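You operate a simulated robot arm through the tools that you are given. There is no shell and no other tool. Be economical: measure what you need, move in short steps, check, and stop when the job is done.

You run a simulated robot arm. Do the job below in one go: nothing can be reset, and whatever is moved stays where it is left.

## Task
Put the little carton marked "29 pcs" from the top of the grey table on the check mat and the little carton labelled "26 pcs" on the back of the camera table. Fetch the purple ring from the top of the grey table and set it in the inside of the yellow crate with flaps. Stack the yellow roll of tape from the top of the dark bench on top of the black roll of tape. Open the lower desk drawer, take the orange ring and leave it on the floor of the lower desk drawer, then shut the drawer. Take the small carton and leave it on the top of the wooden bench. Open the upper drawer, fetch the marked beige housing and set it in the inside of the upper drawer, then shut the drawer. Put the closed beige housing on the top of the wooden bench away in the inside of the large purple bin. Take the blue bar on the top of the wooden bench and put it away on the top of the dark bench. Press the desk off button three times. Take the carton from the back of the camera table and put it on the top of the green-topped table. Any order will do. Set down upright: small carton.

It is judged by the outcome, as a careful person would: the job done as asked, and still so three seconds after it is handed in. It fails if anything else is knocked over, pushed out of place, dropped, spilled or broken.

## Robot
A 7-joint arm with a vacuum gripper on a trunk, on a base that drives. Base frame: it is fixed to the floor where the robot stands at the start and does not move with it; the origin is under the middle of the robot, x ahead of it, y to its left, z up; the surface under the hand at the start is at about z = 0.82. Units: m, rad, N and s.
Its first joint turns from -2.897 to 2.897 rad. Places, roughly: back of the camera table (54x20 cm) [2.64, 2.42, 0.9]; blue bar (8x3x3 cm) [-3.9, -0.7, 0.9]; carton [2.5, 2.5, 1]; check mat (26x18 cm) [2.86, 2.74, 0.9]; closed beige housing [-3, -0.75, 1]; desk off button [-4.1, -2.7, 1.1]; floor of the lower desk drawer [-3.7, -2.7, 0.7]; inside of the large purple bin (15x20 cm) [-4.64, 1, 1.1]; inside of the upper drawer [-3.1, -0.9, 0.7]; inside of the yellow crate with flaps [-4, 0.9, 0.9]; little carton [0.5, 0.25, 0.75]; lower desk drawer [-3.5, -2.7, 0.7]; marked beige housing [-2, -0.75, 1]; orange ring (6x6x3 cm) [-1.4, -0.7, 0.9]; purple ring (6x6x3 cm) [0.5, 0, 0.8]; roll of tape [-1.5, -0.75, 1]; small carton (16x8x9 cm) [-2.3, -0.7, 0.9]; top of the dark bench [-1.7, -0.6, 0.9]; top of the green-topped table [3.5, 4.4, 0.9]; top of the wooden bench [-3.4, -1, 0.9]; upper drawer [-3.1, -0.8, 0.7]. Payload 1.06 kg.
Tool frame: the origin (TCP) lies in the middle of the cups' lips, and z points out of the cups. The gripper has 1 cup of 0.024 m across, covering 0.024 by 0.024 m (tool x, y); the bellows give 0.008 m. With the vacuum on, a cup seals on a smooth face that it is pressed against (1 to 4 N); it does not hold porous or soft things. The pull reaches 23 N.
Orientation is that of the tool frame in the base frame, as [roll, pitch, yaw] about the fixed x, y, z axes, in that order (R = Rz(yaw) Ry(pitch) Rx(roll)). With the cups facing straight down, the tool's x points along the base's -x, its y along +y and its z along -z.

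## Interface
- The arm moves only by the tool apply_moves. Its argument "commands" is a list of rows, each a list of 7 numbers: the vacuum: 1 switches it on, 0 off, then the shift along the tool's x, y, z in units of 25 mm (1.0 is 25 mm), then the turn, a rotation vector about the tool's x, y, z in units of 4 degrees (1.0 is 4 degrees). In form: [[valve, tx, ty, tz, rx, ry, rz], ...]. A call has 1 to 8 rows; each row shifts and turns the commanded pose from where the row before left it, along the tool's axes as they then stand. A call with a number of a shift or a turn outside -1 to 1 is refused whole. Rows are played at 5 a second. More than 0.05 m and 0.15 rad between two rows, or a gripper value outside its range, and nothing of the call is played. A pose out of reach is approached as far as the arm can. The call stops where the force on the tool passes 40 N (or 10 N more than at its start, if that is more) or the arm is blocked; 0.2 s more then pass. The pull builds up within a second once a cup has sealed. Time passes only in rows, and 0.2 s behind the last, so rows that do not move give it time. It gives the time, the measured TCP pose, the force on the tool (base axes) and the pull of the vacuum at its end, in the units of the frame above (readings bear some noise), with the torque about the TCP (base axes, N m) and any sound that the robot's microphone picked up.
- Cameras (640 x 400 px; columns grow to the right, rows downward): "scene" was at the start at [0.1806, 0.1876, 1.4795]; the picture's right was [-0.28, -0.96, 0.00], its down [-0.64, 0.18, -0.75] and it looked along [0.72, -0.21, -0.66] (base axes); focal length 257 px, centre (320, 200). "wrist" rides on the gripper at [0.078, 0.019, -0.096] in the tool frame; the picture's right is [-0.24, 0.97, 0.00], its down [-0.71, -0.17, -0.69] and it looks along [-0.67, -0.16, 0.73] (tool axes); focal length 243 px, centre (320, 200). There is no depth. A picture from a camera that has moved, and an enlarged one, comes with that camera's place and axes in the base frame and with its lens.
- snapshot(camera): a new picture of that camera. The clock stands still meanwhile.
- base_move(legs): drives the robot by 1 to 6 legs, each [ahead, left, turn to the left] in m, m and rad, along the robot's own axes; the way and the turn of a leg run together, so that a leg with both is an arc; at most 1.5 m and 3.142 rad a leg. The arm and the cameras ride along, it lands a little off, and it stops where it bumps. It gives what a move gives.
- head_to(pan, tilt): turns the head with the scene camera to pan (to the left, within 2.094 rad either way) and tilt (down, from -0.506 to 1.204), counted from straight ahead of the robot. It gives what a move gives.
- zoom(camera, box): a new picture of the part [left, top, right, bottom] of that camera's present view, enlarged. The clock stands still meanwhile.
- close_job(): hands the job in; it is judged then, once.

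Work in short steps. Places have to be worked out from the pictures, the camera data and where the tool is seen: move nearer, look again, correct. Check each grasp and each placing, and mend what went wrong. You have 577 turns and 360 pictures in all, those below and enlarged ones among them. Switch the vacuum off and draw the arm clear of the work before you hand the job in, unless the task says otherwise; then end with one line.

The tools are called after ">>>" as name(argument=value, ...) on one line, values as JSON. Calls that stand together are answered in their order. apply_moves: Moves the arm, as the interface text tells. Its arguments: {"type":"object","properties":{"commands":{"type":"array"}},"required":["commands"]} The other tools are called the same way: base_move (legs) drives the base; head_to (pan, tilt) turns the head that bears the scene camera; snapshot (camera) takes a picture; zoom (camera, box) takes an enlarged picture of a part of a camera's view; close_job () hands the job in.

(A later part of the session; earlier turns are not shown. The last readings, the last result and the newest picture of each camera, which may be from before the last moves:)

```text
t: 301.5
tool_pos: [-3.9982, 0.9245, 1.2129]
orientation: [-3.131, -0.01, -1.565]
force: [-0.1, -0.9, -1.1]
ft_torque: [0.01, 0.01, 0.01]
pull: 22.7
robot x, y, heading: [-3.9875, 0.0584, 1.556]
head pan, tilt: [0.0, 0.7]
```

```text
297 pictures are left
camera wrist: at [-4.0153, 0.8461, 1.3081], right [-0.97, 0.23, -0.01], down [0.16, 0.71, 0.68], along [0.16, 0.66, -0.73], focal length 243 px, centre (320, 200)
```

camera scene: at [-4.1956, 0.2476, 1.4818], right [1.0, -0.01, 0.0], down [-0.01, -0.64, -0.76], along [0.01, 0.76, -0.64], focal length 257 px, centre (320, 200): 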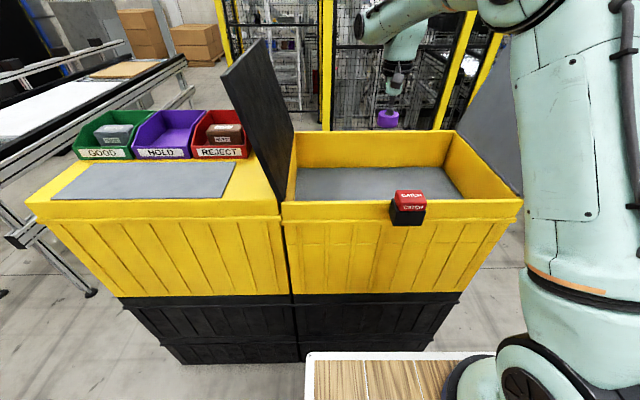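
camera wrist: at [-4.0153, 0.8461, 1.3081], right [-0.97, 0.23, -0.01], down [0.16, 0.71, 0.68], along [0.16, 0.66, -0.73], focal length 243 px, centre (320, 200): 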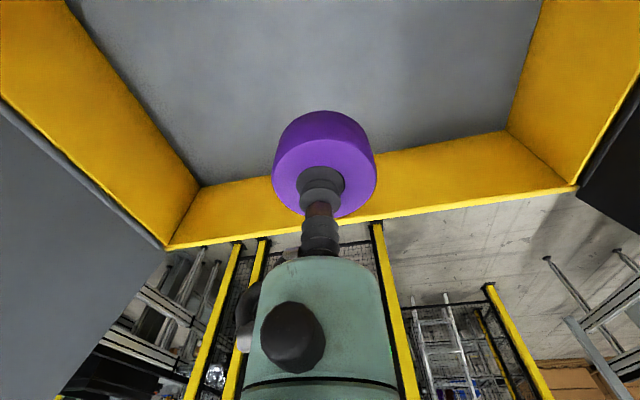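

Descend inside; floor estimated ≈0.93–0.96.

>>> apply_moves(commands=[[1, 0.4, 0, 1, 0, 0, 0], [1, 0, 0, 1, 0, 0, 0], [1, 0, 0, 1, 0, 0, 0], [1, 0, 0, 1, 0, 0, 0], [1, 0, 0, 1, 0, 0, 0], [1, 0, 0, 1, 0, 0, 0], [1, 0, 0, 1, 0, 0, 0], [1, 0, 0, 0.4, 0, 0, 0]])

>>> snapshot(camera="wrist")

```text
t: 303.3
tool_pos: [-3.9948, 0.913, 1.0315]
orientation: [-3.134, -0.011, -1.562]
force: [0.5, -0.6, -0.7]
ft_torque: [0.01, -0.02, -0.02]
pull: 22.7
robot x, y, heading: [-3.9943, 0.058, 1.552]
head pan, tilt: [0.0, 0.7]
```

```text
296 pictures are left
camera wrist: at [-4.0121, 0.8345, 1.1259], right [-0.97, 0.23, -0.01], down [0.16, 0.72, 0.68], along [0.16, 0.66, -0.73], focal length 243 px, centre (320, 200)
```

wrist: 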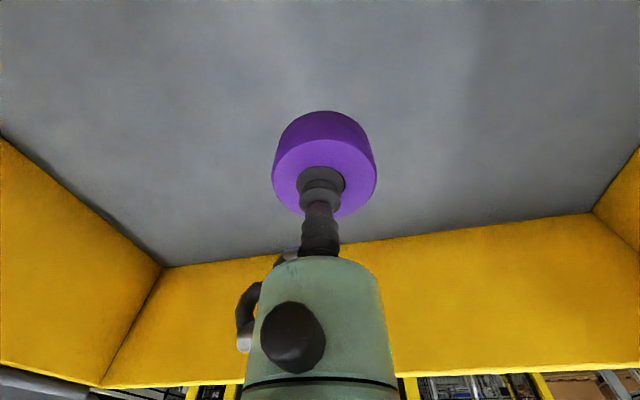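

Floor ≈0.93; continue down to contact.

>>> apply_moves(commands=[[1, 0, 0, 1, 0, 0, 0], [1, 0, 0, 0.8, 0, 0, 0], [1, 0, 0, 0.3, 0, 0, 0], [1, 0, 0, 0.2, 0, 0, 0], [1, 0, 0, 0.2, 0, 0, 0], [1, 0, 0, 0.2, 0, 0, 0]])

```text
t: 304.7
tool_pos: [-3.9947, 0.9132, 0.9608]
orientation: [-3.131, -0.008, -1.563]
force: [-0.6, -0.4, -1.0]
ft_torque: [0.01, 0.0, -0.02]
pull: 23.2
robot x, y, heading: [-3.9897, 0.0577, 1.557]
head pan, tilt: [0.0, 0.7]
```

>>> apply_moves(commands=[[1, 0, 0, 0.15, 0, 0, 0], [1, 0, 0, 0.15, 0, 0, 0], [1, 0, 0, 0.15, 0, 0, 0]])

```text
t: 305.5
tool_pos: [-3.9938, 0.9118, 0.95]
orientation: [-3.133, -0.007, -1.564]
force: [2.0, -5.2, 16.2]
ft_torque: [0.06, 0.09, 0.03]
pull: 22.8
robot x, y, heading: [-3.9865, 0.0596, 1.56]
head pan, tilt: [0.0, 0.7]
```

Contact. Release and lift straight up.

>>> apply_moves(commands=[[0, 0, 0, -0.1, 0, 0, 0], [0, 0, 0, 0, 0, 0, 0], [0, 0, 0, 0, 0, 0, 0], [0, 0, 0, -0.3, 0, 0, 0], [0, 0, 0, -1, 0, 0, 0], [0, 0, 0, -1, 0, 0, 0], [0, 0, 0, -1, 0, 0, 0], [0, 0, 0, -1, 0, 0, 0]])

>>> apply_moves(commands=[[0, 0, 0, -1, 0, 0, 0], [0, 0, 0, -1, 0, 0, 0], [0, 0, 0, -1, 0, 0, 0], [0, 0, 0, -1, 0, 0, 0], [0, 0, 0, -1, 0, 0, 0], [0, 0, 0, -1, 0, 0, 0], [0, 0, 0, -1, 0, 0, 0], [0, 0, 0, -1, 0, 0, 0]])

>>> apply_moves(commands=[[0, 1, 0, 0, 0, 0, 0], [0, 1, 0, 0, 0, 0, 0], [0, 1, 0, 0, 0, 0, 0], [0, 1, 0, 0, 0, 0, 0], [0, 1, 0, 0, 0, 0, 0], [0, 1, 0, 0, 0, 0, 0], [0, 1, 0, 0, 0, 0, 0], [0, 1, 0, 0, 0, 0, 0]])

>>> snapshot(camera="wrist")

```text
t: 307.3
tool_pos: [-3.9947, 0.9144, 1.0594]
orientation: [-3.132, -0.011, -1.564]
force: [0.1, 0.3, 0.1]
ft_torque: [-0.01, 0.02, 0.01]
pull: 0.0
robot x, y, heading: [-3.984, 0.0584, 1.556]
head pan, tilt: [0.0, 0.7]
```

```text
t: 309.1
tool_pos: [-3.9968, 0.9148, 1.2584]
orientation: [-3.133, -0.008, -1.565]
force: [0.2, 0.1, -0.1]
ft_torque: [0.0, -0.04, 0.01]
pull: 0.1
robot x, y, heading: [-3.9874, 0.0573, 1.556]
head pan, tilt: [0.0, 0.7]
```

```text
t: 310.9
tool_pos: [-3.9966, 0.7151, 1.2631]
orientation: [-3.134, -0.008, -1.564]
force: [1.0, -0.3, -0.4]
ft_torque: [0.0, 0.02, -0.02]
pull: 0.0
robot x, y, heading: [-3.9913, 0.0589, 1.554]
head pan, tilt: [0.0, 0.7]
```

```text
295 pictures are left
camera wrist: at [-4.0138, 0.6364, 1.3583], right [-0.97, 0.23, -0.01], down [0.16, 0.72, 0.68], along [0.16, 0.66, -0.73], focal length 243 px, centre (320, 200)
```

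wrist: 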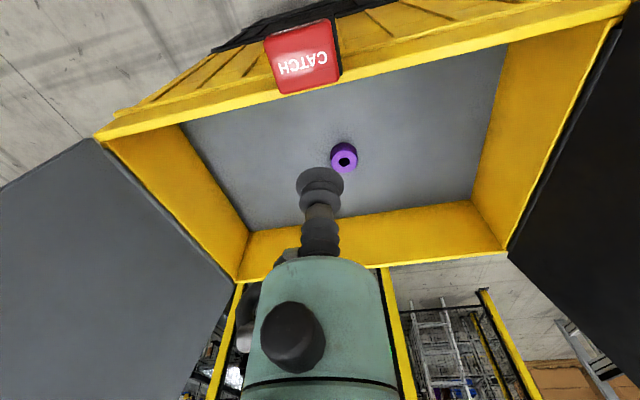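

Ring placed in the crate. Retract a bit, back off, drive right and turn to face the wooden bench.

>>> apply_moves(commands=[[0, 1, 0, 0, 0, 0, 0], [0, 1, 0, 0, 0, 0, 0], [0, 1, 0, 0, 0, 0, 0], [0, 1, 0, 0, 0, 0, 0], [0, 1, 0, 0, 0, 0, 0]])

>>> base_move(legs=[[0, -0.8, 0], [0, 0, -1.57], [0, 0, -1.57]])

>>> head_to(pan=0.0, tilt=0.6)

>>> snapshot(camera="scene")

```text
t: 312.1
tool_pos: [-3.9943, 0.5895, 1.2627]
orientation: [-3.131, -0.012, -1.563]
force: [0.6, 0.1, -0.2]
ft_torque: [-0.05, 0.0, -0.02]
pull: 0.0
robot x, y, heading: [-3.9841, 0.0571, 1.56]
head pan, tilt: [0.0, 0.7]
```

```text
t: 324.0
tool_pos: [-3.1931, -0.4855, 1.2646]
orientation: [-3.133, -0.01, 1.561]
force: [0.3, 0.6, -0.8]
ft_torque: [0.0, -0.01, -0.01]
pull: 0.1
robot x, y, heading: [-3.1895, 0.0455, -1.6]
head pan, tilt: [0.0, 0.7]
```

```text
t: 324.7
tool_pos: [-3.1934, -0.4862, 1.2632]
orientation: [-3.132, -0.009, 1.559]
force: [0.5, 0.0, 0.8]
ft_torque: [0.01, -0.03, -0.03]
pull: 0.1
robot x, y, heading: [-3.1882, 0.0474, -1.598]
head pan, tilt: [0.0, 0.6]
```

```text
294 pictures are left
camera scene: at [-2.9865, -0.1491, 1.4904], right [-1.0, 0.03, 0.0], down [0.02, 0.56, -0.82], along [-0.03, -0.82, -0.57], focal length 257 px, centre (320, 200)
```

scene: 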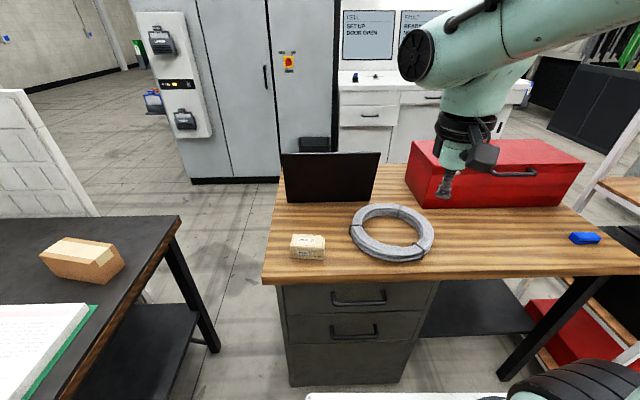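

Wooden bench in view. Zoom on the housing and the surroundings.

>>> zoom(camera="scene", box=[260, 220, 360, 280])

>>> zoom(camera="scene", box=[530, 210, 640, 280])

```text
6.40 times, centred on (310, 250) of scene
camera zoom: at [-2.9865, -0.1491, 1.4904], right [-1.0, 0.03, 0.0], down [0.02, 0.56, -0.82], along [-0.03, -0.82, -0.57], focal length 1647 px, centre (384, -120)
```

zoom: 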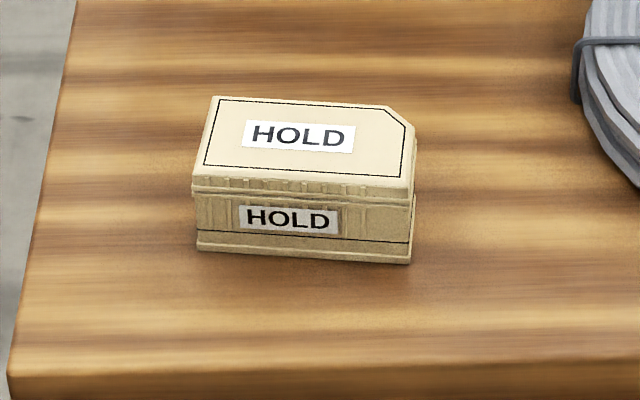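

```text
5.71 times, centred on (585, 245) of scene
camera zoom: at [-2.9865, -0.1491, 1.4904], right [-1.0, 0.03, 0.0], down [0.02, 0.56, -0.82], along [-0.03, -0.82, -0.57], focal length 1470 px, centre (-1194, -57)
```

zoom: 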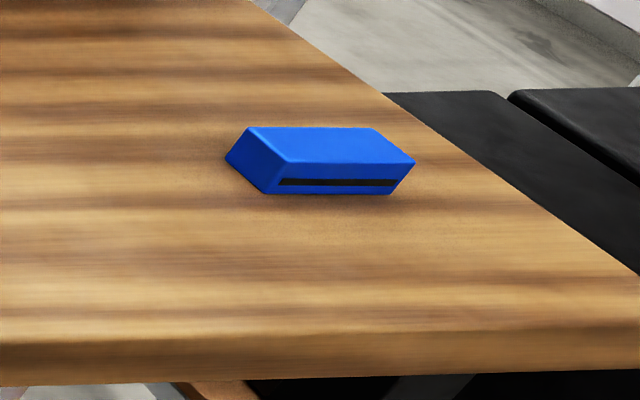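

Housing "HOLD" top ≈(−2.97,−0.715,0.95). Move above it.

>>> apply_moves(commands=[[0, -1, 1, 0, 0, 0, 0], [0, -1, 1, 0, 0, 0, 0], [0, -1, 1, 0, 0, 0, 0], [0, -1, 1, 0, 0, 0, 0], [0, -1, 1, 0, 0, 0, 0], [0, -1, 1, 0, 0, 0, 0], [0, -1, 1, 0, 0, 0, 0], [0, -1, 1, 0, 0, 0, 0]])

>>> apply_moves(commands=[[0, -0.9, 0.9, 1, 0, 0, 0], [0, 0, 0, 1, 0, 0, 0], [0, 0, 0, 1, 0, 0, 0], [0, 0, 0, 1, 0, 0, 0], [0, 0, 0, 1, 0, 0, 0], [0, 0, 0, 1, 0, 0, 0]])

>>> snapshot(camera="wrist")

```text
t: 326.5
tool_pos: [-2.9953, -0.6881, 1.2614]
orientation: [-3.133, -0.01, 1.562]
force: [0.2, 1.0, 0.4]
ft_torque: [0.0, -0.04, -0.03]
pull: 0.0
robot x, y, heading: [-3.1891, 0.0432, -1.6]
head pan, tilt: [0.0, 0.6]
```

```text
t: 327.9
tool_pos: [-2.9741, -0.7092, 1.1097]
orientation: [-3.132, -0.01, 1.561]
force: [0.5, 0.8, 0.3]
ft_torque: [-0.02, -0.05, -0.01]
pull: 0.0
robot x, y, heading: [-3.1884, 0.0458, -1.602]
head pan, tilt: [0.0, 0.6]
```

```text
291 pictures are left
camera wrist: at [-2.9516, -0.6326, 1.2045], right [0.97, -0.24, -0.01], down [-0.17, -0.71, 0.68], along [-0.17, -0.66, -0.73], focal length 243 px, centre (320, 200)
```

wrist: 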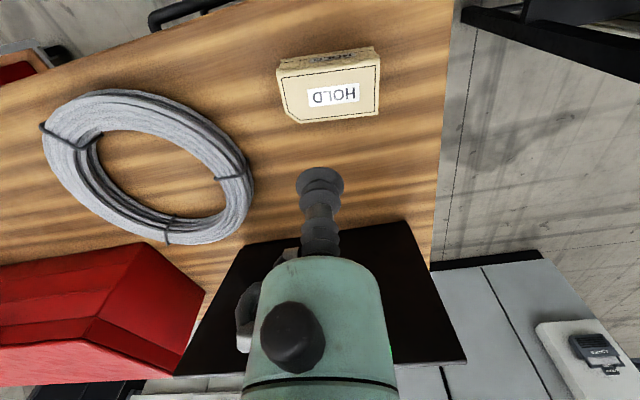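

Housing ≈(−2.965,−0.721). Shift and descend.

>>> apply_moves(commands=[[0, -0.4, 0.35, 1, 0, 0, 0], [0, 0, 0, 1, 0, 0, 0], [0, 0, 0, 1, 0, 0, 0], [0, 0, 0, 1, 0, 0, 0]])

>>> snapshot(camera="wrist")

```text
t: 328.9
tool_pos: [-2.9663, -0.7169, 1.0092]
orientation: [-3.133, -0.008, 1.56]
force: [0.0, 0.0, -0.2]
ft_torque: [0.0, 0.02, -0.04]
pull: 0.1
robot x, y, heading: [-3.1943, 0.041, -1.601]
head pan, tilt: [0.0, 0.6]
```

```text
290 pictures are left
camera wrist: at [-2.9444, -0.641, 1.1051], right [0.97, -0.25, -0.01], down [-0.17, -0.71, 0.68], along [-0.17, -0.66, -0.73], focal length 243 px, centre (320, 200)
```

wrist: 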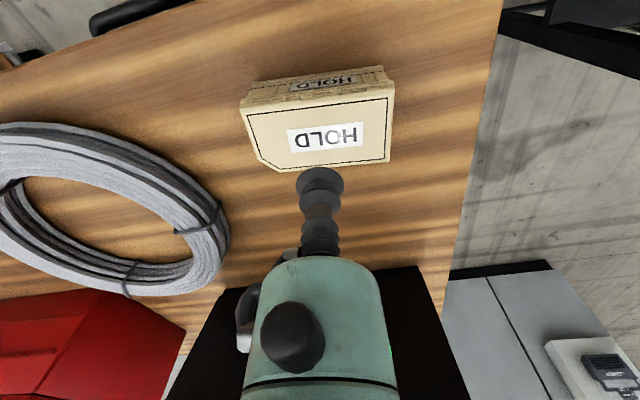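

Centred. Descend with vacuum.

>>> apply_moves(commands=[[1, -0.15, 0, 1, 0, 0, 0], [1, 0, 0, 0.6, 0, 0, 0], [1, 0, 0, 0.3, 0, 0, 0], [1, 0, 0, 0.2, 0, 0, 0], [1, 0, 0, 0.2, 0, 0, 0]])

```text
t: 330.1
tool_pos: [-2.9672, -0.7202, 0.9528]
orientation: [-3.133, -0.008, 1.559]
force: [-1.9, 1.9, 7.7]
ft_torque: [-0.08, -0.1, 0.0]
pull: 23.2
robot x, y, heading: [-3.1917, 0.0476, -1.602]
head pan, tilt: [0.0, 0.6]
```

Sealed. Lift and check that the whole housing comes along.

>>> apply_moves(commands=[[1, 0, 0, -0.3, 0, 0, 0], [1, 0, 0, -0.7, 0, 0, 0], [1, 0, 0, -1, 0, 0, 0], [1, 0, 0, -1, 0, 0, 0], [1, 0, 0, -1, 0, 0, 0], [1, 0, 0, -1, 0, 0, 0], [1, 0, 0, -1, 0, 0, 0], [1, 0, 0, -1, 0, 0, 0]])

>>> apply_moves(commands=[[1, 0, 0, -1, 0, 0, 0], [1, 0, 0, -1, 0, 0, 0], [1, 0, 0, -1, 0, 0, 0], [1, 0, 0, -1, 0, 0, 0], [1, 0, 0, -1, 0, 0, 0], [1, 0, 0, -1, 0, 0, 0]])

>>> snapshot(camera="wrist")

>>> snapshot(camera="scene")

```text
t: 331.9
tool_pos: [-2.9652, -0.7247, 1.1254]
orientation: [-3.131, -0.013, 1.56]
force: [0.8, -0.3, -1.8]
ft_torque: [-0.01, 0.0, 0.03]
pull: 22.6
robot x, y, heading: [-3.1879, 0.0468, -1.606]
head pan, tilt: [0.0, 0.6]
```

```text
t: 333.3
tool_pos: [-2.9639, -0.7263, 1.2781]
orientation: [-3.13, -0.01, 1.56]
force: [-0.2, -0.5, -1.2]
ft_torque: [0.05, 0.0, 0.03]
pull: 22.6
robot x, y, heading: [-3.1939, 0.0416, -1.604]
head pan, tilt: [0.0, 0.6]
```

```text
289 pictures are left
camera wrist: at [-2.9404, -0.6503, 1.3735], right [0.97, -0.25, -0.01], down [-0.17, -0.71, 0.68], along [-0.17, -0.66, -0.73], focal length 243 px, centre (320, 200)
```

wrist: 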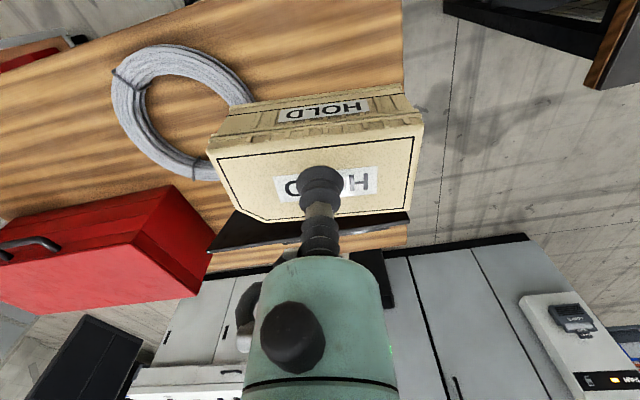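

```text
288 pictures are left
camera scene: at [-2.9864, -0.1493, 1.4904], right [-1.0, 0.03, 0.0], down [0.02, 0.56, -0.82], along [-0.03, -0.82, -0.57], focal length 257 px, centre (320, 200)
```

scene: 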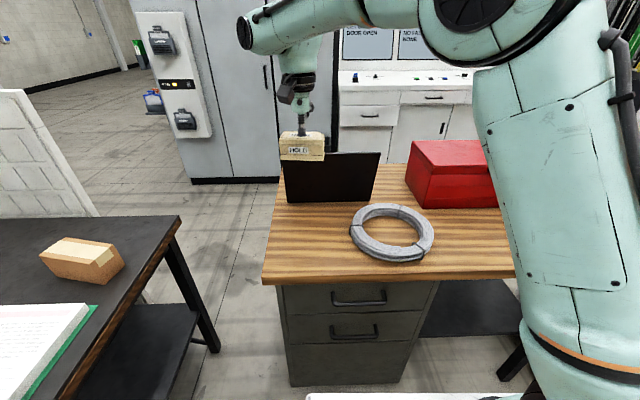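

Whole housing held. Retract the arm 0.2 m, turn around, and drive to in front of the HOLD bin.

>>> apply_moves(commands=[[1, 1, 0, 0, 0, 0, 0], [1, 1, 0, 0, 0, 0, 0], [1, 1, 0, 0, 0, 0, 0], [1, 1, 0, 0, 0, 0, 0], [1, 1, 0, 0, 0, 0, 0], [1, 1, 0, 0, 0, 0, 0], [1, 1, 0, 0, 0, 0, 0], [1, 1, 0, 0, 0, 0, 0]])

>>> base_move(legs=[[0, 0.28, 0.03], [0, 0, 1.57], [0, 0, 1.57], [-0.02, 0.0, 0], [0, 1.5, 0]])

>>> head_to(pan=0.2, tilt=0.6)

>>> snapshot(camera="scene")

```text
t: 335.1
tool_pos: [-2.9621, -0.5248, 1.2785]
orientation: [-3.133, -0.008, 1.561]
force: [-0.1, -0.1, -2.2]
ft_torque: [0.04, 0.03, 0.02]
pull: 23.1
robot x, y, heading: [-3.1894, 0.0444, -1.604]
head pan, tilt: [0.0, 0.6]
```

```text
t: 352.3
tool_pos: [-4.6802, 0.557, 1.2783]
orientation: [-3.133, -0.01, -1.529]
force: [0.4, -0.5, -1.2]
ft_torque: [0.02, 0.01, 0.0]
pull: 23.3
robot x, y, heading: [-4.4236, -0.0024, 1.59]
head pan, tilt: [0.0, 0.6]
```

```text
t: 353.0
tool_pos: [-4.6827, 0.5568, 1.2784]
orientation: [-3.133, -0.007, -1.529]
force: [-0.2, 0.3, -2.1]
ft_torque: [0.01, 0.03, 0.01]
pull: 22.9
robot x, y, heading: [-4.4259, 0.0001, 1.592]
head pan, tilt: [0.201, 0.6]
```

```text
287 pictures are left
camera scene: at [-4.6559, 0.1822, 1.4904], right [0.98, 0.22, 0.0], down [0.12, -0.55, -0.83], along [-0.18, 0.81, -0.56], focal length 257 px, centre (320, 200)
```

scene: 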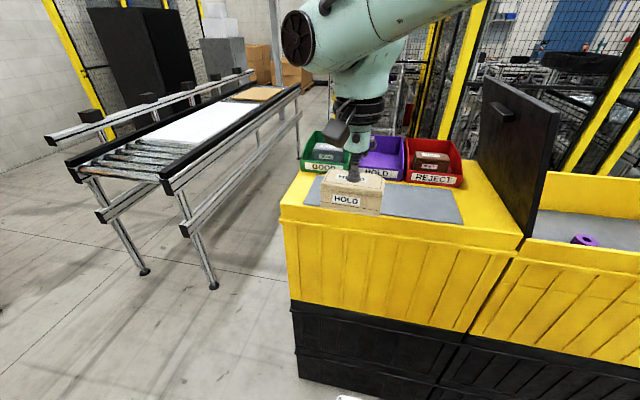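

HOLD bin centre ≈(−4.63,1.0). Drive ahead 0.15 and extend the arm above it.

>>> base_move(legs=[[0.14, -0.02, -0.02]])

>>> apply_moves(commands=[[1, -1, 0, 0, 0, 0, 0], [1, -1, 0, 0, 0, 0, 0], [1, -1, 0, 0, 0, 0, 0], [1, -1, 0, 0, 0, 0, 0], [1, -1, 0, 0, 0, 0, 0], [1, -1, 0, 0, 0, 0, 0], [1, -1, 0, 0, 0, 0, 0], [1, -1, 0, 0, 0, 0, 0]])

>>> snapshot(camera="scene")

>>> snapshot(camera="wrist")

```text
t: 354.3
tool_pos: [-4.6523, 0.7023, 1.279]
orientation: [-3.133, -0.008, -1.548]
force: [-0.2, 0.0, -2.2]
ft_torque: [-0.01, 0.0, -0.02]
pull: 22.8
robot x, y, heading: [-4.4077, 0.1381, 1.569]
head pan, tilt: [0.201, 0.6]
```

```text
t: 356.1
tool_pos: [-4.6559, 0.9025, 1.2759]
orientation: [-3.131, -0.007, -1.549]
force: [0.9, -1.3, -1.6]
ft_torque: [-0.01, 0.0, 0.0]
pull: 22.7
robot x, y, heading: [-4.4026, 0.1378, 1.57]
head pan, tilt: [0.201, 0.6]
```

```text
286 pictures are left
camera scene: at [-4.6338, 0.3264, 1.4904], right [0.98, 0.2, 0.0], down [0.11, -0.55, -0.83], along [-0.16, 0.81, -0.56], focal length 257 px, centre (320, 200)
```

scene: 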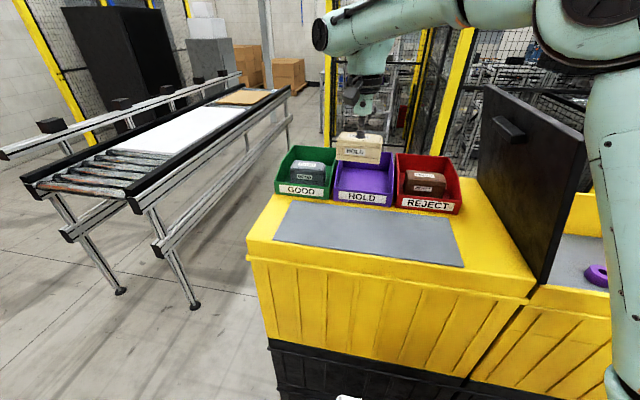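

```text
285 pictures are left
camera wrist: at [-4.6723, 0.8236, 1.3715], right [-0.98, 0.21, -0.01], down [0.15, 0.72, 0.68], along [0.15, 0.66, -0.73], focal length 243 px, centre (320, 200)
```

wrist: 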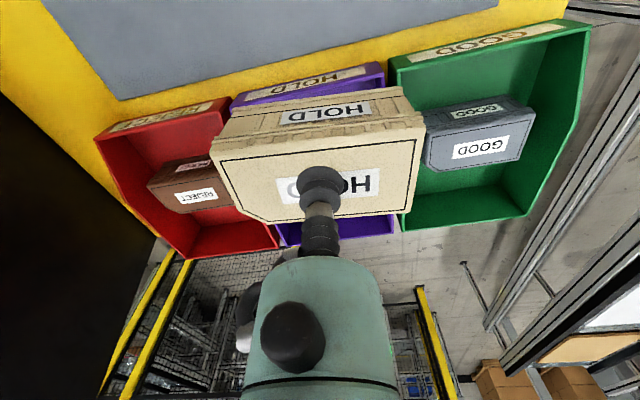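

Bin opening centre ≈(−4.636,0.99). Move over it and lower partway.

>>> apply_moves(commands=[[1, -0.9, -0.2, 0, 0, 0, 0], [1, -0.9, -0.2, 0, 0, 0, 0], [1, -0.9, -0.2, 0, 0, 0, 0], [1, -0.8, -0.2, 0, 0, 0, 0], [1, 0, 0, 1, 0, 0, 0]])

>>> snapshot(camera="wrist")

>>> zoom(camera="scene", box=[250, 90, 490, 240])

```text
t: 357.3
tool_pos: [-4.639, 0.9896, 1.2513]
orientation: [-3.132, -0.009, -1.55]
force: [0.2, -0.2, -1.7]
ft_torque: [-0.01, -0.02, 0.0]
pull: 23.3
robot x, y, heading: [-4.4056, 0.1378, 1.567]
head pan, tilt: [0.201, 0.6]
```

```text
284 pictures are left
camera wrist: at [-4.6555, 0.9105, 1.3461], right [-0.98, 0.21, -0.01], down [0.15, 0.72, 0.68], along [0.15, 0.66, -0.73], focal length 243 px, centre (320, 200)
```

wrist: 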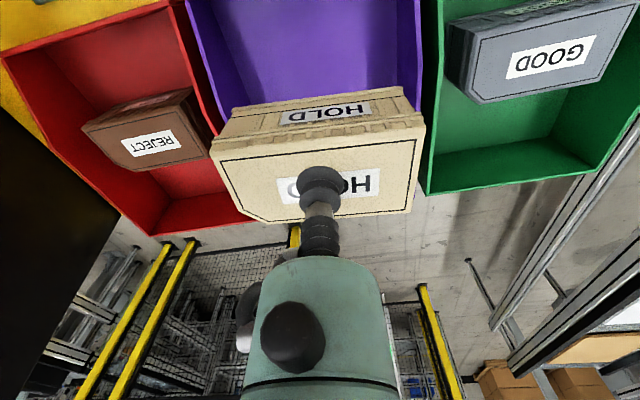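

```text
2.67 times, centred on (370, 165) of scene
camera zoom: at [-4.6338, 0.3266, 1.4904], right [0.98, 0.2, 0.0], down [0.11, -0.55, -0.83], along [-0.16, 0.81, -0.56], focal length 686 px, centre (187, 293)
```

zoom: 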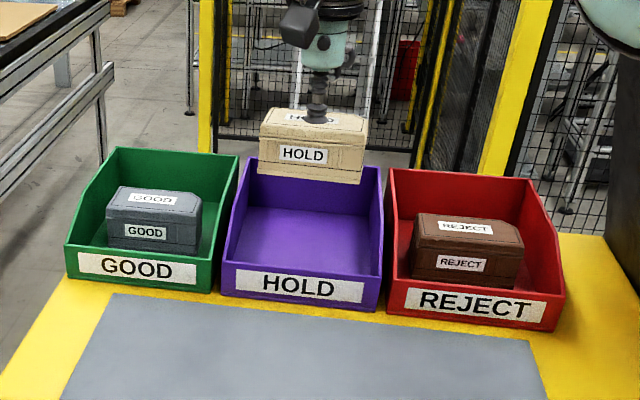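

Aligned with the bin (x −4.71…−4.56, y 0.90…1.10). Lower.

>>> apply_moves(commands=[[1, 0, -0.16, 1, 0, 0, 0], [1, 0, 0, 0.8, 0, 0, 0], [1, 0, 0, 0.4, 0, 0, 0]])

>>> zoom(camera="scene", box=[310, 100, 430, 220])

>>> snapshot(camera="wrist")

```text
t: 358.1
tool_pos: [-4.6349, 0.9887, 1.1969]
orientation: [-3.132, -0.008, -1.548]
force: [0.6, -0.5, -2.8]
ft_torque: [-0.01, -0.01, -0.04]
pull: 22.9
robot x, y, heading: [-4.4077, 0.1382, 1.565]
head pan, tilt: [0.201, 0.6]
```

```text
3.33 times, centred on (370, 160) of scene
camera zoom: at [-4.6338, 0.3267, 1.4904], right [0.98, 0.2, 0.0], down [0.11, -0.55, -0.83], along [-0.16, 0.81, -0.56], focal length 858 px, centre (153, 333)
```

zoom: 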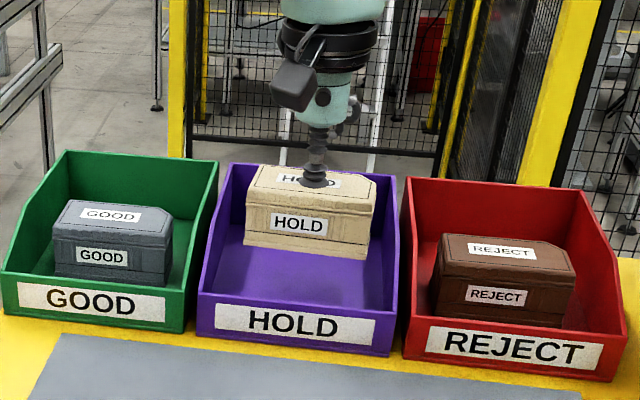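

```text
281 pictures are left
camera wrist: at [-4.6506, 0.9097, 1.291], right [-0.98, 0.21, -0.01], down [0.15, 0.72, 0.68], along [0.15, 0.66, -0.73], focal length 243 px, centre (320, 200)
```

wrist: 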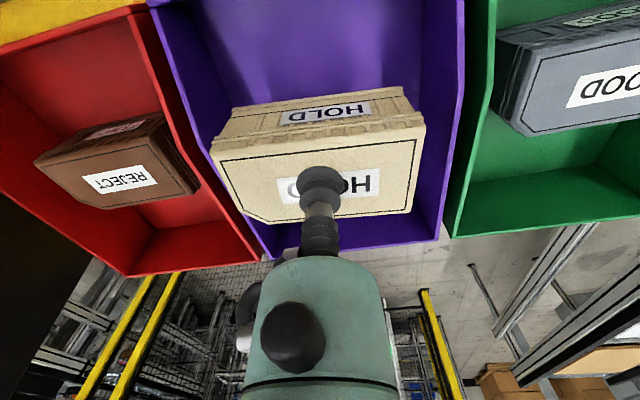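

It is between the walls. Continue down to contact.

>>> apply_moves(commands=[[1, 0.4, 0, 0.6, 0, 0, 0], [1, 0, 0, 0.4, 0, 0, 0], [1, 0, 0, 0.3, 0, 0, 0], [1, 0, 0, 0.2, 0, 0, 0]])

>>> apply_moves(commands=[[1, 0, 0, 0.15, 0, 0, 0], [1, 0, 0, 0.15, 0, 0, 0]])

```text
t: 359.1
tool_pos: [-4.6337, 0.9802, 1.1582]
orientation: [-3.134, -0.01, -1.549]
force: [0.3, -0.3, -1.5]
ft_torque: [-0.01, -0.02, 0.0]
pull: 22.8
robot x, y, heading: [-4.4078, 0.1427, 1.57]
head pan, tilt: [0.201, 0.6]
```

```text
t: 359.7
tool_pos: [-4.6339, 0.9779, 1.1504]
orientation: [-3.131, -0.011, -1.547]
force: [0.5, 0.3, -1.3]
ft_torque: [-0.05, 0.04, 0.01]
pull: 23.4
robot x, y, heading: [-4.411, 0.1371, 1.572]
head pan, tilt: [0.201, 0.6]
```

>>> apply_moves(commands=[[1, 0, 0, 0.15, 0, 0, 0], [1, 0, 0, 0.15, 0, 0, 0], [1, 0, 0, 0.15, 0, 0, 0]])

>>> zoom(camera="scene", box=[310, 120, 430, 220])

```text
t: 360.5
tool_pos: [-4.6334, 0.9779, 1.1405]
orientation: [-3.131, -0.005, -1.549]
force: [2.2, 0.7, 19.5]
ft_torque: [0.03, 0.06, -0.06]
pull: 23.2
robot x, y, heading: [-4.4057, 0.1375, 1.566]
head pan, tilt: [0.201, 0.6]
```

```text
4.00 times, centred on (370, 170) of scene
camera zoom: at [-4.6335, 0.3259, 1.4906], right [0.98, 0.2, 0.0], down [0.11, -0.55, -0.83], along [-0.16, 0.81, -0.56], focal length 1029 px, centre (120, 320)
```

zoom: 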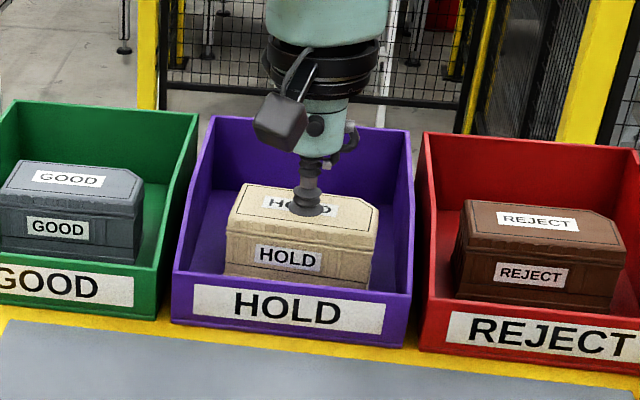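

Resting in the HOLD bin. Release and lift straight up.

>>> apply_moves(commands=[[0, 0, 0, -0.1, 0, 0, 0], [0, 0, 0, 0, 0, 0, 0], [0, 0, 0, 0, 0, 0, 0], [0, 0, 0, -0.3, 0, 0, 0], [0, 0, 0, -1, 0, 0, 0], [0, 0, 0, -1, 0, 0, 0], [0, 0, 0, -1, 0, 0, 0], [0, 0, 0, -1, 0, 0, 0]])

>>> apply_moves(commands=[[0, 0, 0, -1, 0, 0, 0], [0, 1, 0, 0, 0, 0, 0], [0, 1, 0, 0, 0, 0, 0], [0, 1, 0, 0, 0, 0, 0], [0, 1, 0, 0, 0, 0, 0], [0, 1, 0, 0, 0, 0, 0], [0, 1, 0, 0, 0, 0, 0], [0, 1, 0, 0, 0, 0, 0]])

>>> apply_moves(commands=[[0, 1, 0, 0, 0, 0, 0], [0, 1, 0, 0, 0, 0, 0], [0, 1, 0, 0, 0, 0, 0], [0, 1, 0, 0, 0, 0, 0], [0, 1, 0, 0, 0, 0, 0], [0, 1, 0, 0, 0, 0, 0], [0, 1, 0, 0, 0, 0, 0], [0, 1, 0, 0, 0, 0, 0]])

>>> snapshot(camera="scene")

```text
t: 362.3
tool_pos: [-4.6371, 0.9794, 1.249]
orientation: [-3.132, -0.012, -1.548]
force: [-0.4, -0.5, 0.5]
ft_torque: [0.03, 0.0, 0.0]
pull: 0.0
robot x, y, heading: [-4.4052, 0.1396, 1.57]
head pan, tilt: [0.201, 0.6]
```

```text
t: 364.1
tool_pos: [-4.6307, 0.8054, 1.2756]
orientation: [-3.133, -0.009, -1.55]
force: [0.7, 0.5, -0.7]
ft_torque: [-0.03, 0.0, 0.0]
pull: 0.1
robot x, y, heading: [-4.4072, 0.1379, 1.57]
head pan, tilt: [0.201, 0.6]
```

```text
t: 365.9
tool_pos: [-4.628, 0.6045, 1.2777]
orientation: [-3.131, -0.01, -1.551]
force: [-0.1, 0.7, -0.3]
ft_torque: [-0.02, 0.03, -0.01]
pull: 0.1
robot x, y, heading: [-4.4054, 0.1401, 1.575]
head pan, tilt: [0.201, 0.6]
```

```text
279 pictures are left
camera scene: at [-4.634, 0.327, 1.4903], right [0.98, 0.2, 0.0], down [0.11, -0.55, -0.82], along [-0.16, 0.81, -0.57], focal length 257 px, centre (320, 200)
```

scene: 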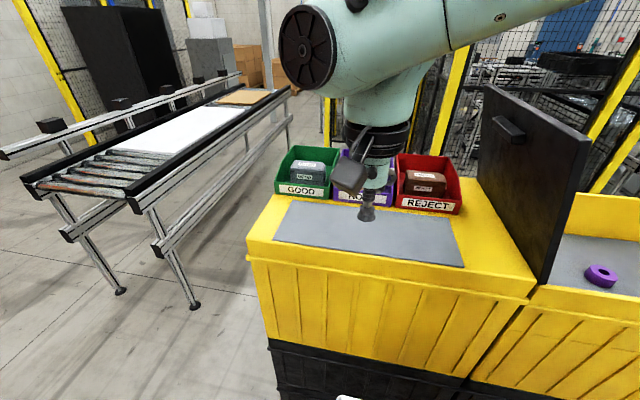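

Next: blue bar on the wooden bench at ≈(−3.9,−0.7). Drive over and turn to face it.

>>> base_move(legs=[[-0.06, -0.5, 0], [0, 0, 1.57], [0, 0, 1.57]])

>>> head_to(pan=0.0, tilt=0.7)

>>> snapshot(camera="scene")

```text
t: 376.6
tool_pos: [-3.6663, -0.3738, 1.2757]
orientation: [-3.131, -0.009, 1.634]
force: [-0.3, 0.1, -0.2]
ft_torque: [-0.01, 0.01, 0.02]
pull: 0.0
robot x, y, heading: [-3.9058, 0.0845, -1.529]
head pan, tilt: [0.201, 0.6]
```

```text
t: 377.4
tool_pos: [-3.6666, -0.3746, 1.2773]
orientation: [-3.133, -0.008, 1.633]
force: [0.1, 0.4, -0.1]
ft_torque: [-0.02, 0.0, 0.0]
pull: 0.1
robot x, y, heading: [-3.9074, 0.0809, -1.532]
head pan, tilt: [0.0, 0.7]
```

```text
278 pictures are left
camera scene: at [-3.6892, -0.094, 1.4818], right [-1.0, -0.04, 0.0], down [-0.03, 0.64, -0.77], along [0.03, -0.76, -0.64], focal length 257 px, centre (320, 200)
```

scene: 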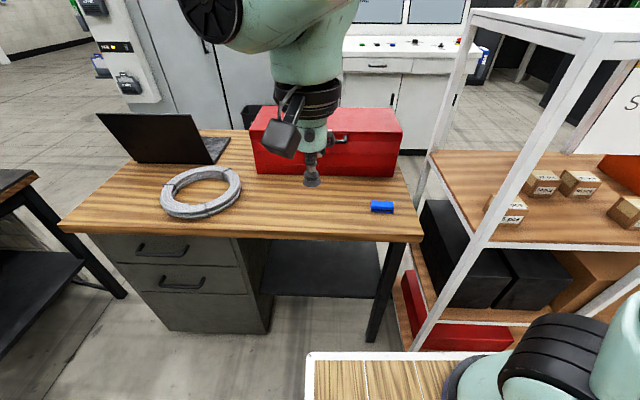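

Blue bar ≈(−3.868,−0.73,0.925). Move towards above it.

>>> apply_moves(commands=[[0, -1, -0.61, 0, 0, 0, 0], [0, -1, -0.61, 0, 0, 0, 0], [0, -1, -0.61, 0, 0, 0, 0], [0, -1, -0.61, 0, 0, 0, 0], [0, -1, -0.61, 0, 0, 0, 0], [0, -1, -0.61, 0, 0, 0, 0], [0, -1, -0.61, 0, 0, 0, 0]])

>>> apply_moves(commands=[[0, -1, -0.61, 0, 0, 0, 0], [0, -1, -0.61, 0, 0, 0, 0], [0, -1, -0.61, 0, 0, 0, 0], [0, -1, -0.61, 0, 0, 0, 0], [0, -1, -0.61, 0, 0, 0, 0], [0, -1, -0.61, 0, 0, 0, 0], [0, -0.9, -0.61, 1, 0, 0, 0], [0, 0, 0, 1, 0, 0, 0]])

>>> apply_moves(commands=[[0, 0, 0, 1, 0, 0, 0], [0, 0, 0, 1, 0, 0, 0], [0, 0, 0, 1, 0, 0, 0], [0, 0, 0, 1, 0, 0, 0], [0, 0, 0, 1, 0, 0, 0]])

>>> snapshot(camera="wrist")

>>> snapshot(camera="scene")

```text
t: 379.0
tool_pos: [-3.7634, -0.5554, 1.2753]
orientation: [-3.133, -0.008, 1.634]
force: [0.0, 0.2, 0.2]
ft_torque: [0.01, -0.01, 0.01]
pull: 0.0
robot x, y, heading: [-3.9111, 0.0819, -1.53]
head pan, tilt: [0.0, 0.7]
```

```text
t: 380.8
tool_pos: [-3.857, -0.7339, 1.2284]
orientation: [-3.132, -0.008, 1.634]
force: [-0.6, 0.0, -0.5]
ft_torque: [-0.03, -0.03, 0.01]
pull: 0.1
robot x, y, heading: [-3.9102, 0.0823, -1.533]
head pan, tilt: [0.0, 0.7]
```

```text
t: 382.0
tool_pos: [-3.8596, -0.7322, 1.1008]
orientation: [-3.132, -0.009, 1.632]
force: [-0.4, 0.1, 0.0]
ft_torque: [-0.03, -0.01, 0.01]
pull: 0.1
robot x, y, heading: [-3.9001, 0.08, -1.534]
head pan, tilt: [0.0, 0.7]
```

```text
277 pictures are left
camera wrist: at [-3.8427, -0.655, 1.1958], right [0.98, -0.17, -0.01], down [-0.12, -0.72, 0.68], along [-0.13, -0.67, -0.73], focal length 243 px, centre (320, 200)
```

wrist: 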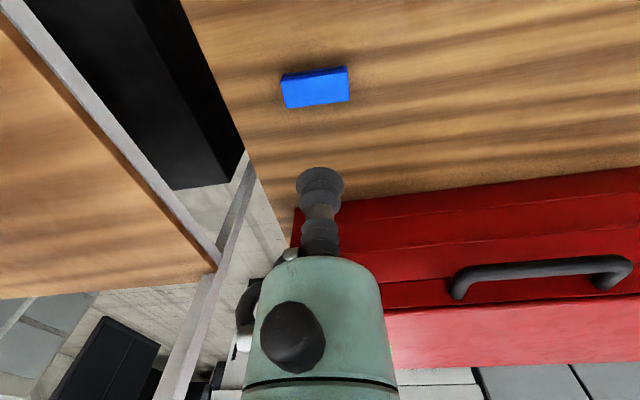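

```text
276 pictures are left
camera scene: at [-3.6893, -0.0938, 1.4818], right [-1.0, -0.04, 0.0], down [-0.03, 0.64, -0.77], along [0.03, -0.76, -0.64], focal length 257 px, centre (320, 200)
```

scene: 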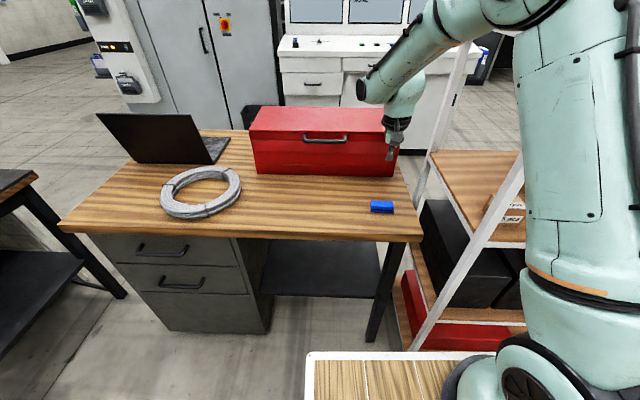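

Refine: bar ≈(−3.868,−0.748). Descend 0.1 and look.

>>> apply_moves(commands=[[0, -0.6, -0.35, 1, 0, 0, 0], [0, 0, 0, 1, 0, 0, 0], [0, 0, 0, 1, 0, 0, 0], [0, 0, 0, 1, 0, 0, 0], [0, 0, 0, 0.6, 0, 0, 0]])

>>> snapshot(camera="wrist")

```text
t: 383.2
tool_pos: [-3.8686, -0.7483, 0.9854]
orientation: [-3.133, -0.009, 1.634]
force: [0.2, -0.3, -0.4]
ft_torque: [0.02, -0.01, 0.02]
pull: 0.2
robot x, y, heading: [-3.9062, 0.08, -1.531]
head pan, tilt: [0.0, 0.7]
```

```text
275 pictures are left
camera wrist: at [-3.8516, -0.6705, 1.08], right [0.98, -0.17, -0.01], down [-0.12, -0.72, 0.68], along [-0.13, -0.67, -0.73], focal length 243 px, centre (320, 200)
```

wrist: 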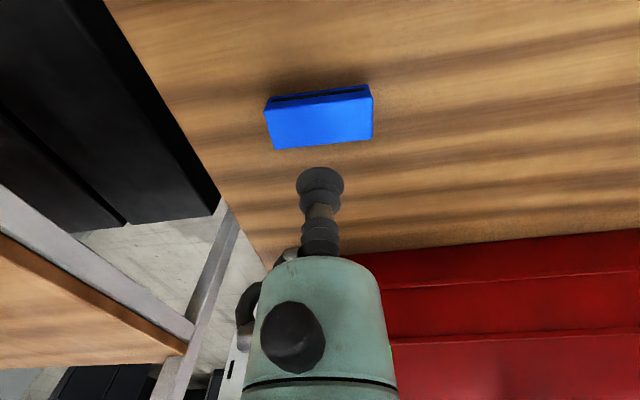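

Aligned. Descend with vacuum.

>>> apply_moves(commands=[[1, 0, 0.1, 1, 0, 0, 0], [1, 0, 0, 1, 0, 0, 0], [1, 0, 0, 0.3, 0, 0, 0], [1, 0, 0, 0.2, 0, 0, 0], [1, 0, 0, 0.2, 0, 0, 0]])

>>> apply_moves(commands=[[1, 0, 0, 0.12, 0, 0, 0], [1, 0, 0, 0.12, 0, 0, 0]])

```text
t: 384.4
tool_pos: [-3.8677, -0.7462, 0.9203]
orientation: [-3.132, -0.007, 1.634]
force: [-0.8, 3.2, 19.5]
ft_torque: [-0.03, -0.05, 0.03]
pull: 22.8
robot x, y, heading: [-3.9065, 0.083, -1.534]
head pan, tilt: [0.0, 0.7]
```

```text
t: 384.9
tool_pos: [-3.8661, -0.7476, 0.9175]
orientation: [-3.134, -0.002, 1.634]
force: [-0.9, 1.8, 16.3]
ft_torque: [-0.02, -0.06, 0.06]
pull: 23.0
robot x, y, heading: [-3.9071, 0.0782, -1.526]
head pan, tilt: [0.0, 0.7]
stopped in row 2: the force on the tool passed its limit at 44 N (the readings are from after the stop); the commanded pose is now the measured one
```

Sealed. Lift and retract.

>>> apply_moves(commands=[[1, 0, 0, -0.3, 0, 0, 0], [1, 0, 0, -0.7, 0, 0, 0], [1, 0, 0, -1, 0, 0, 0], [1, 0, 0, -1, 0, 0, 0], [1, 0, 0, -1, 0, 0, 0], [1, 0, 0, -1, 0, 0, 0], [1, 0, 0, -1, 0, 0, 0], [1, 0, 0, -1, 0, 0, 0]])

>>> apply_moves(commands=[[1, 1, 0, -1, 0, 0, 0], [1, 1, 0, -1, 0, 0, 0], [1, 1, 0, -1, 0, 0, 0], [1, 1, 0, -1, 0, 0, 0], [1, 1, 0, -1, 0, 0, 0], [1, 1, 0, -1, 0, 0, 0], [1, 1, 0, 0, 0, 0, 0], [1, 1, 0, 0, 0, 0, 0]])

>>> base_move(legs=[[-0.1, 0, -0.04], [0, 1.2, 0]])

>>> head_to(pan=0.5, tilt=0.6)

>>> snapshot(camera="scene")

```text
t: 386.7
tool_pos: [-3.8656, -0.7508, 1.0909]
orientation: [-3.133, -0.006, 1.633]
force: [0.2, 0.3, -1.3]
ft_torque: [0.01, 0.0, -0.02]
pull: 23.1
robot x, y, heading: [-3.9115, 0.0824, -1.532]
head pan, tilt: [0.0, 0.7]
```

```text
t: 388.5
tool_pos: [-3.8758, -0.5516, 1.2412]
orientation: [-3.132, -0.006, 1.636]
force: [-0.6, -0.5, -1.6]
ft_torque: [0.02, 0.0, -0.02]
pull: 22.6
robot x, y, heading: [-3.9104, 0.0812, -1.535]
head pan, tilt: [0.0, 0.7]
```

```text
t: 395.4
tool_pos: [-2.6983, -0.4533, 1.2412]
orientation: [-3.133, -0.007, 1.592]
force: [-1.0, 0.0, -1.5]
ft_torque: [0.0, -0.01, 0.01]
pull: 22.9
robot x, y, heading: [-2.7041, 0.1801, -1.572]
head pan, tilt: [0.0, 0.7]
```

```text
t: 396.3
tool_pos: [-2.6975, -0.4539, 1.2427]
orientation: [-3.132, -0.005, 1.593]
force: [0.0, -0.3, -1.3]
ft_torque: [0.02, -0.04, 0.0]
pull: 22.9
robot x, y, heading: [-2.7022, 0.1793, -1.566]
head pan, tilt: [0.499, 0.6]
```

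```text
274 pictures are left
camera scene: at [-2.4504, 0.0029, 1.4904], right [-0.88, -0.48, 0.0], down [-0.27, 0.5, -0.82], along [0.39, -0.72, -0.57], focal length 257 px, centre (320, 200)
```

scene: 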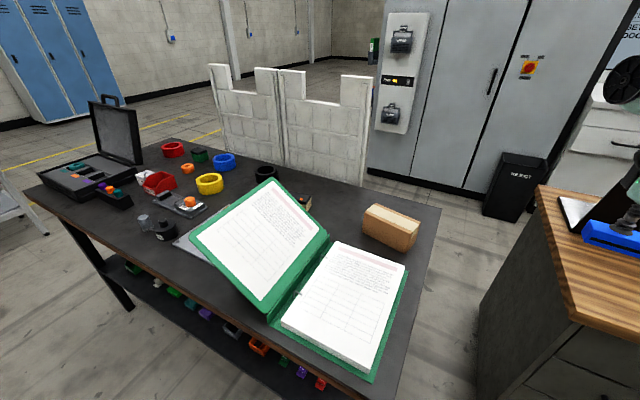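

The dark bench is cluttered; the front edge around x≈−1.7 looks free. Drive left for a closer look.

>>> base_move(legs=[[0, 0.8, 0]])

>>> head_to(pan=0.0, tilt=0.75)

>>> snapshot(camera="scene")

>>> snapshot(camera="wrist")

```text
t: 400.6
tool_pos: [-1.9094, -0.4583, 1.2416]
orientation: [-3.133, -0.007, 1.58]
force: [-0.3, 0.2, -0.5]
ft_torque: [-0.01, -0.02, -0.02]
pull: 23.2
robot x, y, heading: [-1.9068, 0.1734, -1.579]
head pan, tilt: [0.499, 0.6]
```

```text
t: 401.5
tool_pos: [-1.9088, -0.4587, 1.2412]
orientation: [-3.134, -0.007, 1.583]
force: [1.4, -0.8, -1.4]
ft_torque: [0.0, -0.01, 0.0]
pull: 22.3
robot x, y, heading: [-1.9056, 0.176, -1.579]
head pan, tilt: [0.0, 0.75]
```

```text
273 pictures are left
camera scene: at [-1.6985, -0.0091, 1.4775], right [-1.0, 0.01, 0.0], down [0.01, 0.68, -0.73], along [-0.01, -0.73, -0.68], focal length 257 px, centre (320, 200)
```

scene: 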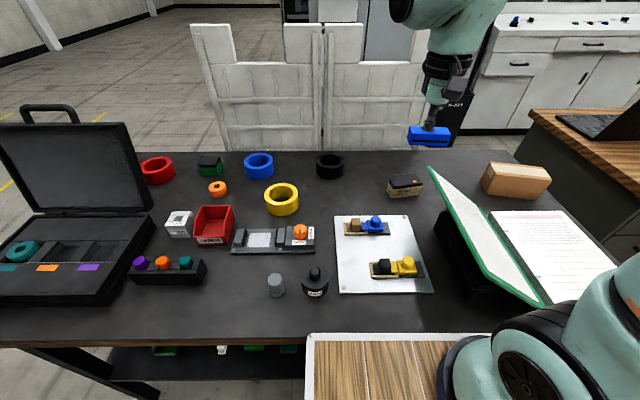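

```text
272 pictures are left
camera wrist: at [-1.8876, -0.3817, 1.3371], right [0.97, -0.22, -0.01], down [-0.16, -0.71, 0.68], along [-0.16, -0.66, -0.73], focal length 243 px, centre (320, 200)
```

wrist: 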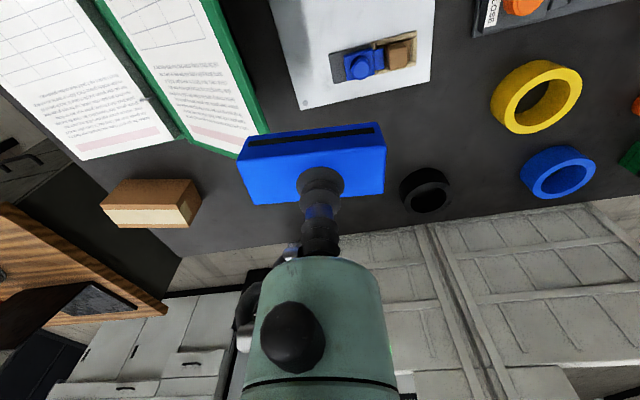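

A clear spot for the bar is ≈(−1.79,−0.655), between the black tape and the white plate. Move over it.

>>> apply_moves(commands=[[1, -0.98, 0.6, 0, 0, 0, 0], [1, -0.98, 0.6, 0, 0, 0, 0], [1, -0.98, 0.6, 0, 0, 0, 0], [1, -0.98, 0.6, 0, 0, 0, 0], [1, -0.98, 0.6, 0, 0, 0, 0], [1, -0.98, 0.6, 0, 0, 0, 0], [1, -0.98, 0.6, 0, 0, 0, 0], [1, -0.98, 0.6, 0, 0, 0, 0]])

>>> apply_moves(commands=[[1, 0, 0, 1, 0, 0, 0], [1, 0, 0, 1, 0, 0, 0], [1, 0, 0, 1, 0, 0, 0], [1, 0, 0, 1, 0, 0, 0], [1, 0, 0, 1, 0, 0, 0], [1, 0, 0, 1, 0, 0, 0], [1, 0, 0, 1, 0, 0, 0]])

>>> snapshot(camera="scene")

>>> snapshot(camera="wrist")

```text
t: 403.3
tool_pos: [-1.7856, -0.6529, 1.2395]
orientation: [-3.133, -0.005, 1.582]
force: [-0.4, 0.6, -1.3]
ft_torque: [-0.04, -0.03, 0.03]
pull: 22.7
robot x, y, heading: [-1.9054, 0.1756, -1.578]
head pan, tilt: [0.0, 0.75]
```

```text
t: 404.9
tool_pos: [-1.7891, -0.652, 1.0641]
orientation: [-3.133, -0.006, 1.583]
force: [-0.3, -0.1, -1.3]
ft_torque: [0.0, 0.0, -0.01]
pull: 22.2
robot x, y, heading: [-1.9033, 0.1802, -1.575]
head pan, tilt: [0.0, 0.75]
```

```text
271 pictures are left
camera scene: at [-1.6986, -0.0089, 1.4776], right [-1.0, 0.01, 0.0], down [0.01, 0.68, -0.73], along [-0.01, -0.73, -0.68], focal length 257 px, centre (320, 200)
```

scene: 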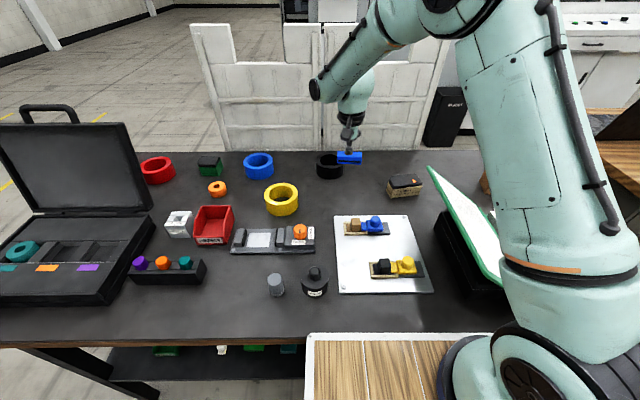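

```text
270 pictures are left
camera wrist: at [-1.7683, -0.5753, 1.1596], right [0.97, -0.22, -0.01], down [-0.16, -0.71, 0.68], along [-0.16, -0.66, -0.73], focal length 243 px, centre (320, 200)
```

wrist: 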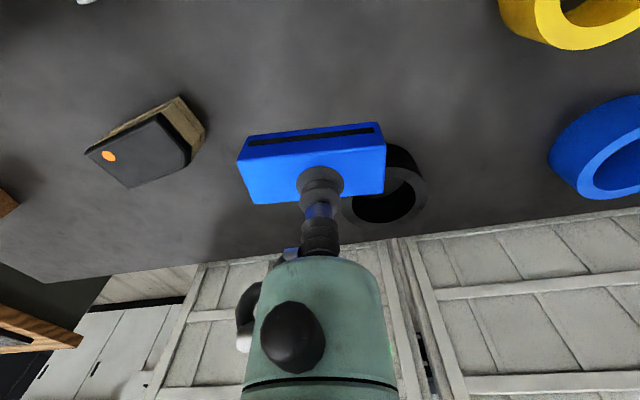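

Spot clear (black tape ≈(−1.73,−0.78)). Lower.

>>> apply_moves(commands=[[1, 0, 0, 1, 0, 0, 0], [1, 0, 0, 1, 0, 0, 0], [1, 0, 0, 1, 0, 0, 0], [1, 0, 0, 1, 0, 0, 0], [1, 0, 0, 0.5, 0, 0, 0], [1, 0, 0, 0.3, 0, 0, 0], [1, 0, 0, 0.2, 0, 0, 0]])

>>> apply_moves(commands=[[1, 0, 0, 0.2, 0, 0, 0], [1, 0, 0, 0.15, 0, 0, 0]])

```text
t: 406.5
tool_pos: [-1.7877, -0.6505, 0.9388]
orientation: [-3.133, -0.005, 1.581]
force: [-0.2, -1.1, -1.8]
ft_torque: [0.01, 0.0, 0.01]
pull: 23.0
robot x, y, heading: [-1.9073, 0.1738, -1.584]
head pan, tilt: [0.0, 0.75]
```

```text
t: 407.1
tool_pos: [-1.7889, -0.6526, 0.9314]
orientation: [-3.133, -0.004, 1.583]
force: [-0.6, 0.5, -1.2]
ft_torque: [-0.04, -0.02, 0.04]
pull: 23.3
robot x, y, heading: [-1.908, 0.1775, -1.583]
head pan, tilt: [0.0, 0.75]
```

>>> apply_moves(commands=[[1, 0, 0, 0.15, 0, 0, 0], [1, 0, 0, 0.15, 0, 0, 0], [1, 0, 0, 0.1, 0, 0, 0]])

```text
t: 407.9
tool_pos: [-1.7899, -0.6521, 0.9223]
orientation: [-3.134, -0.002, 1.583]
force: [3.7, -3.3, 16.8]
ft_torque: [0.0, -0.01, 0.02]
pull: 22.9
robot x, y, heading: [-1.9122, 0.1753, -1.583]
head pan, tilt: [0.0, 0.75]
```

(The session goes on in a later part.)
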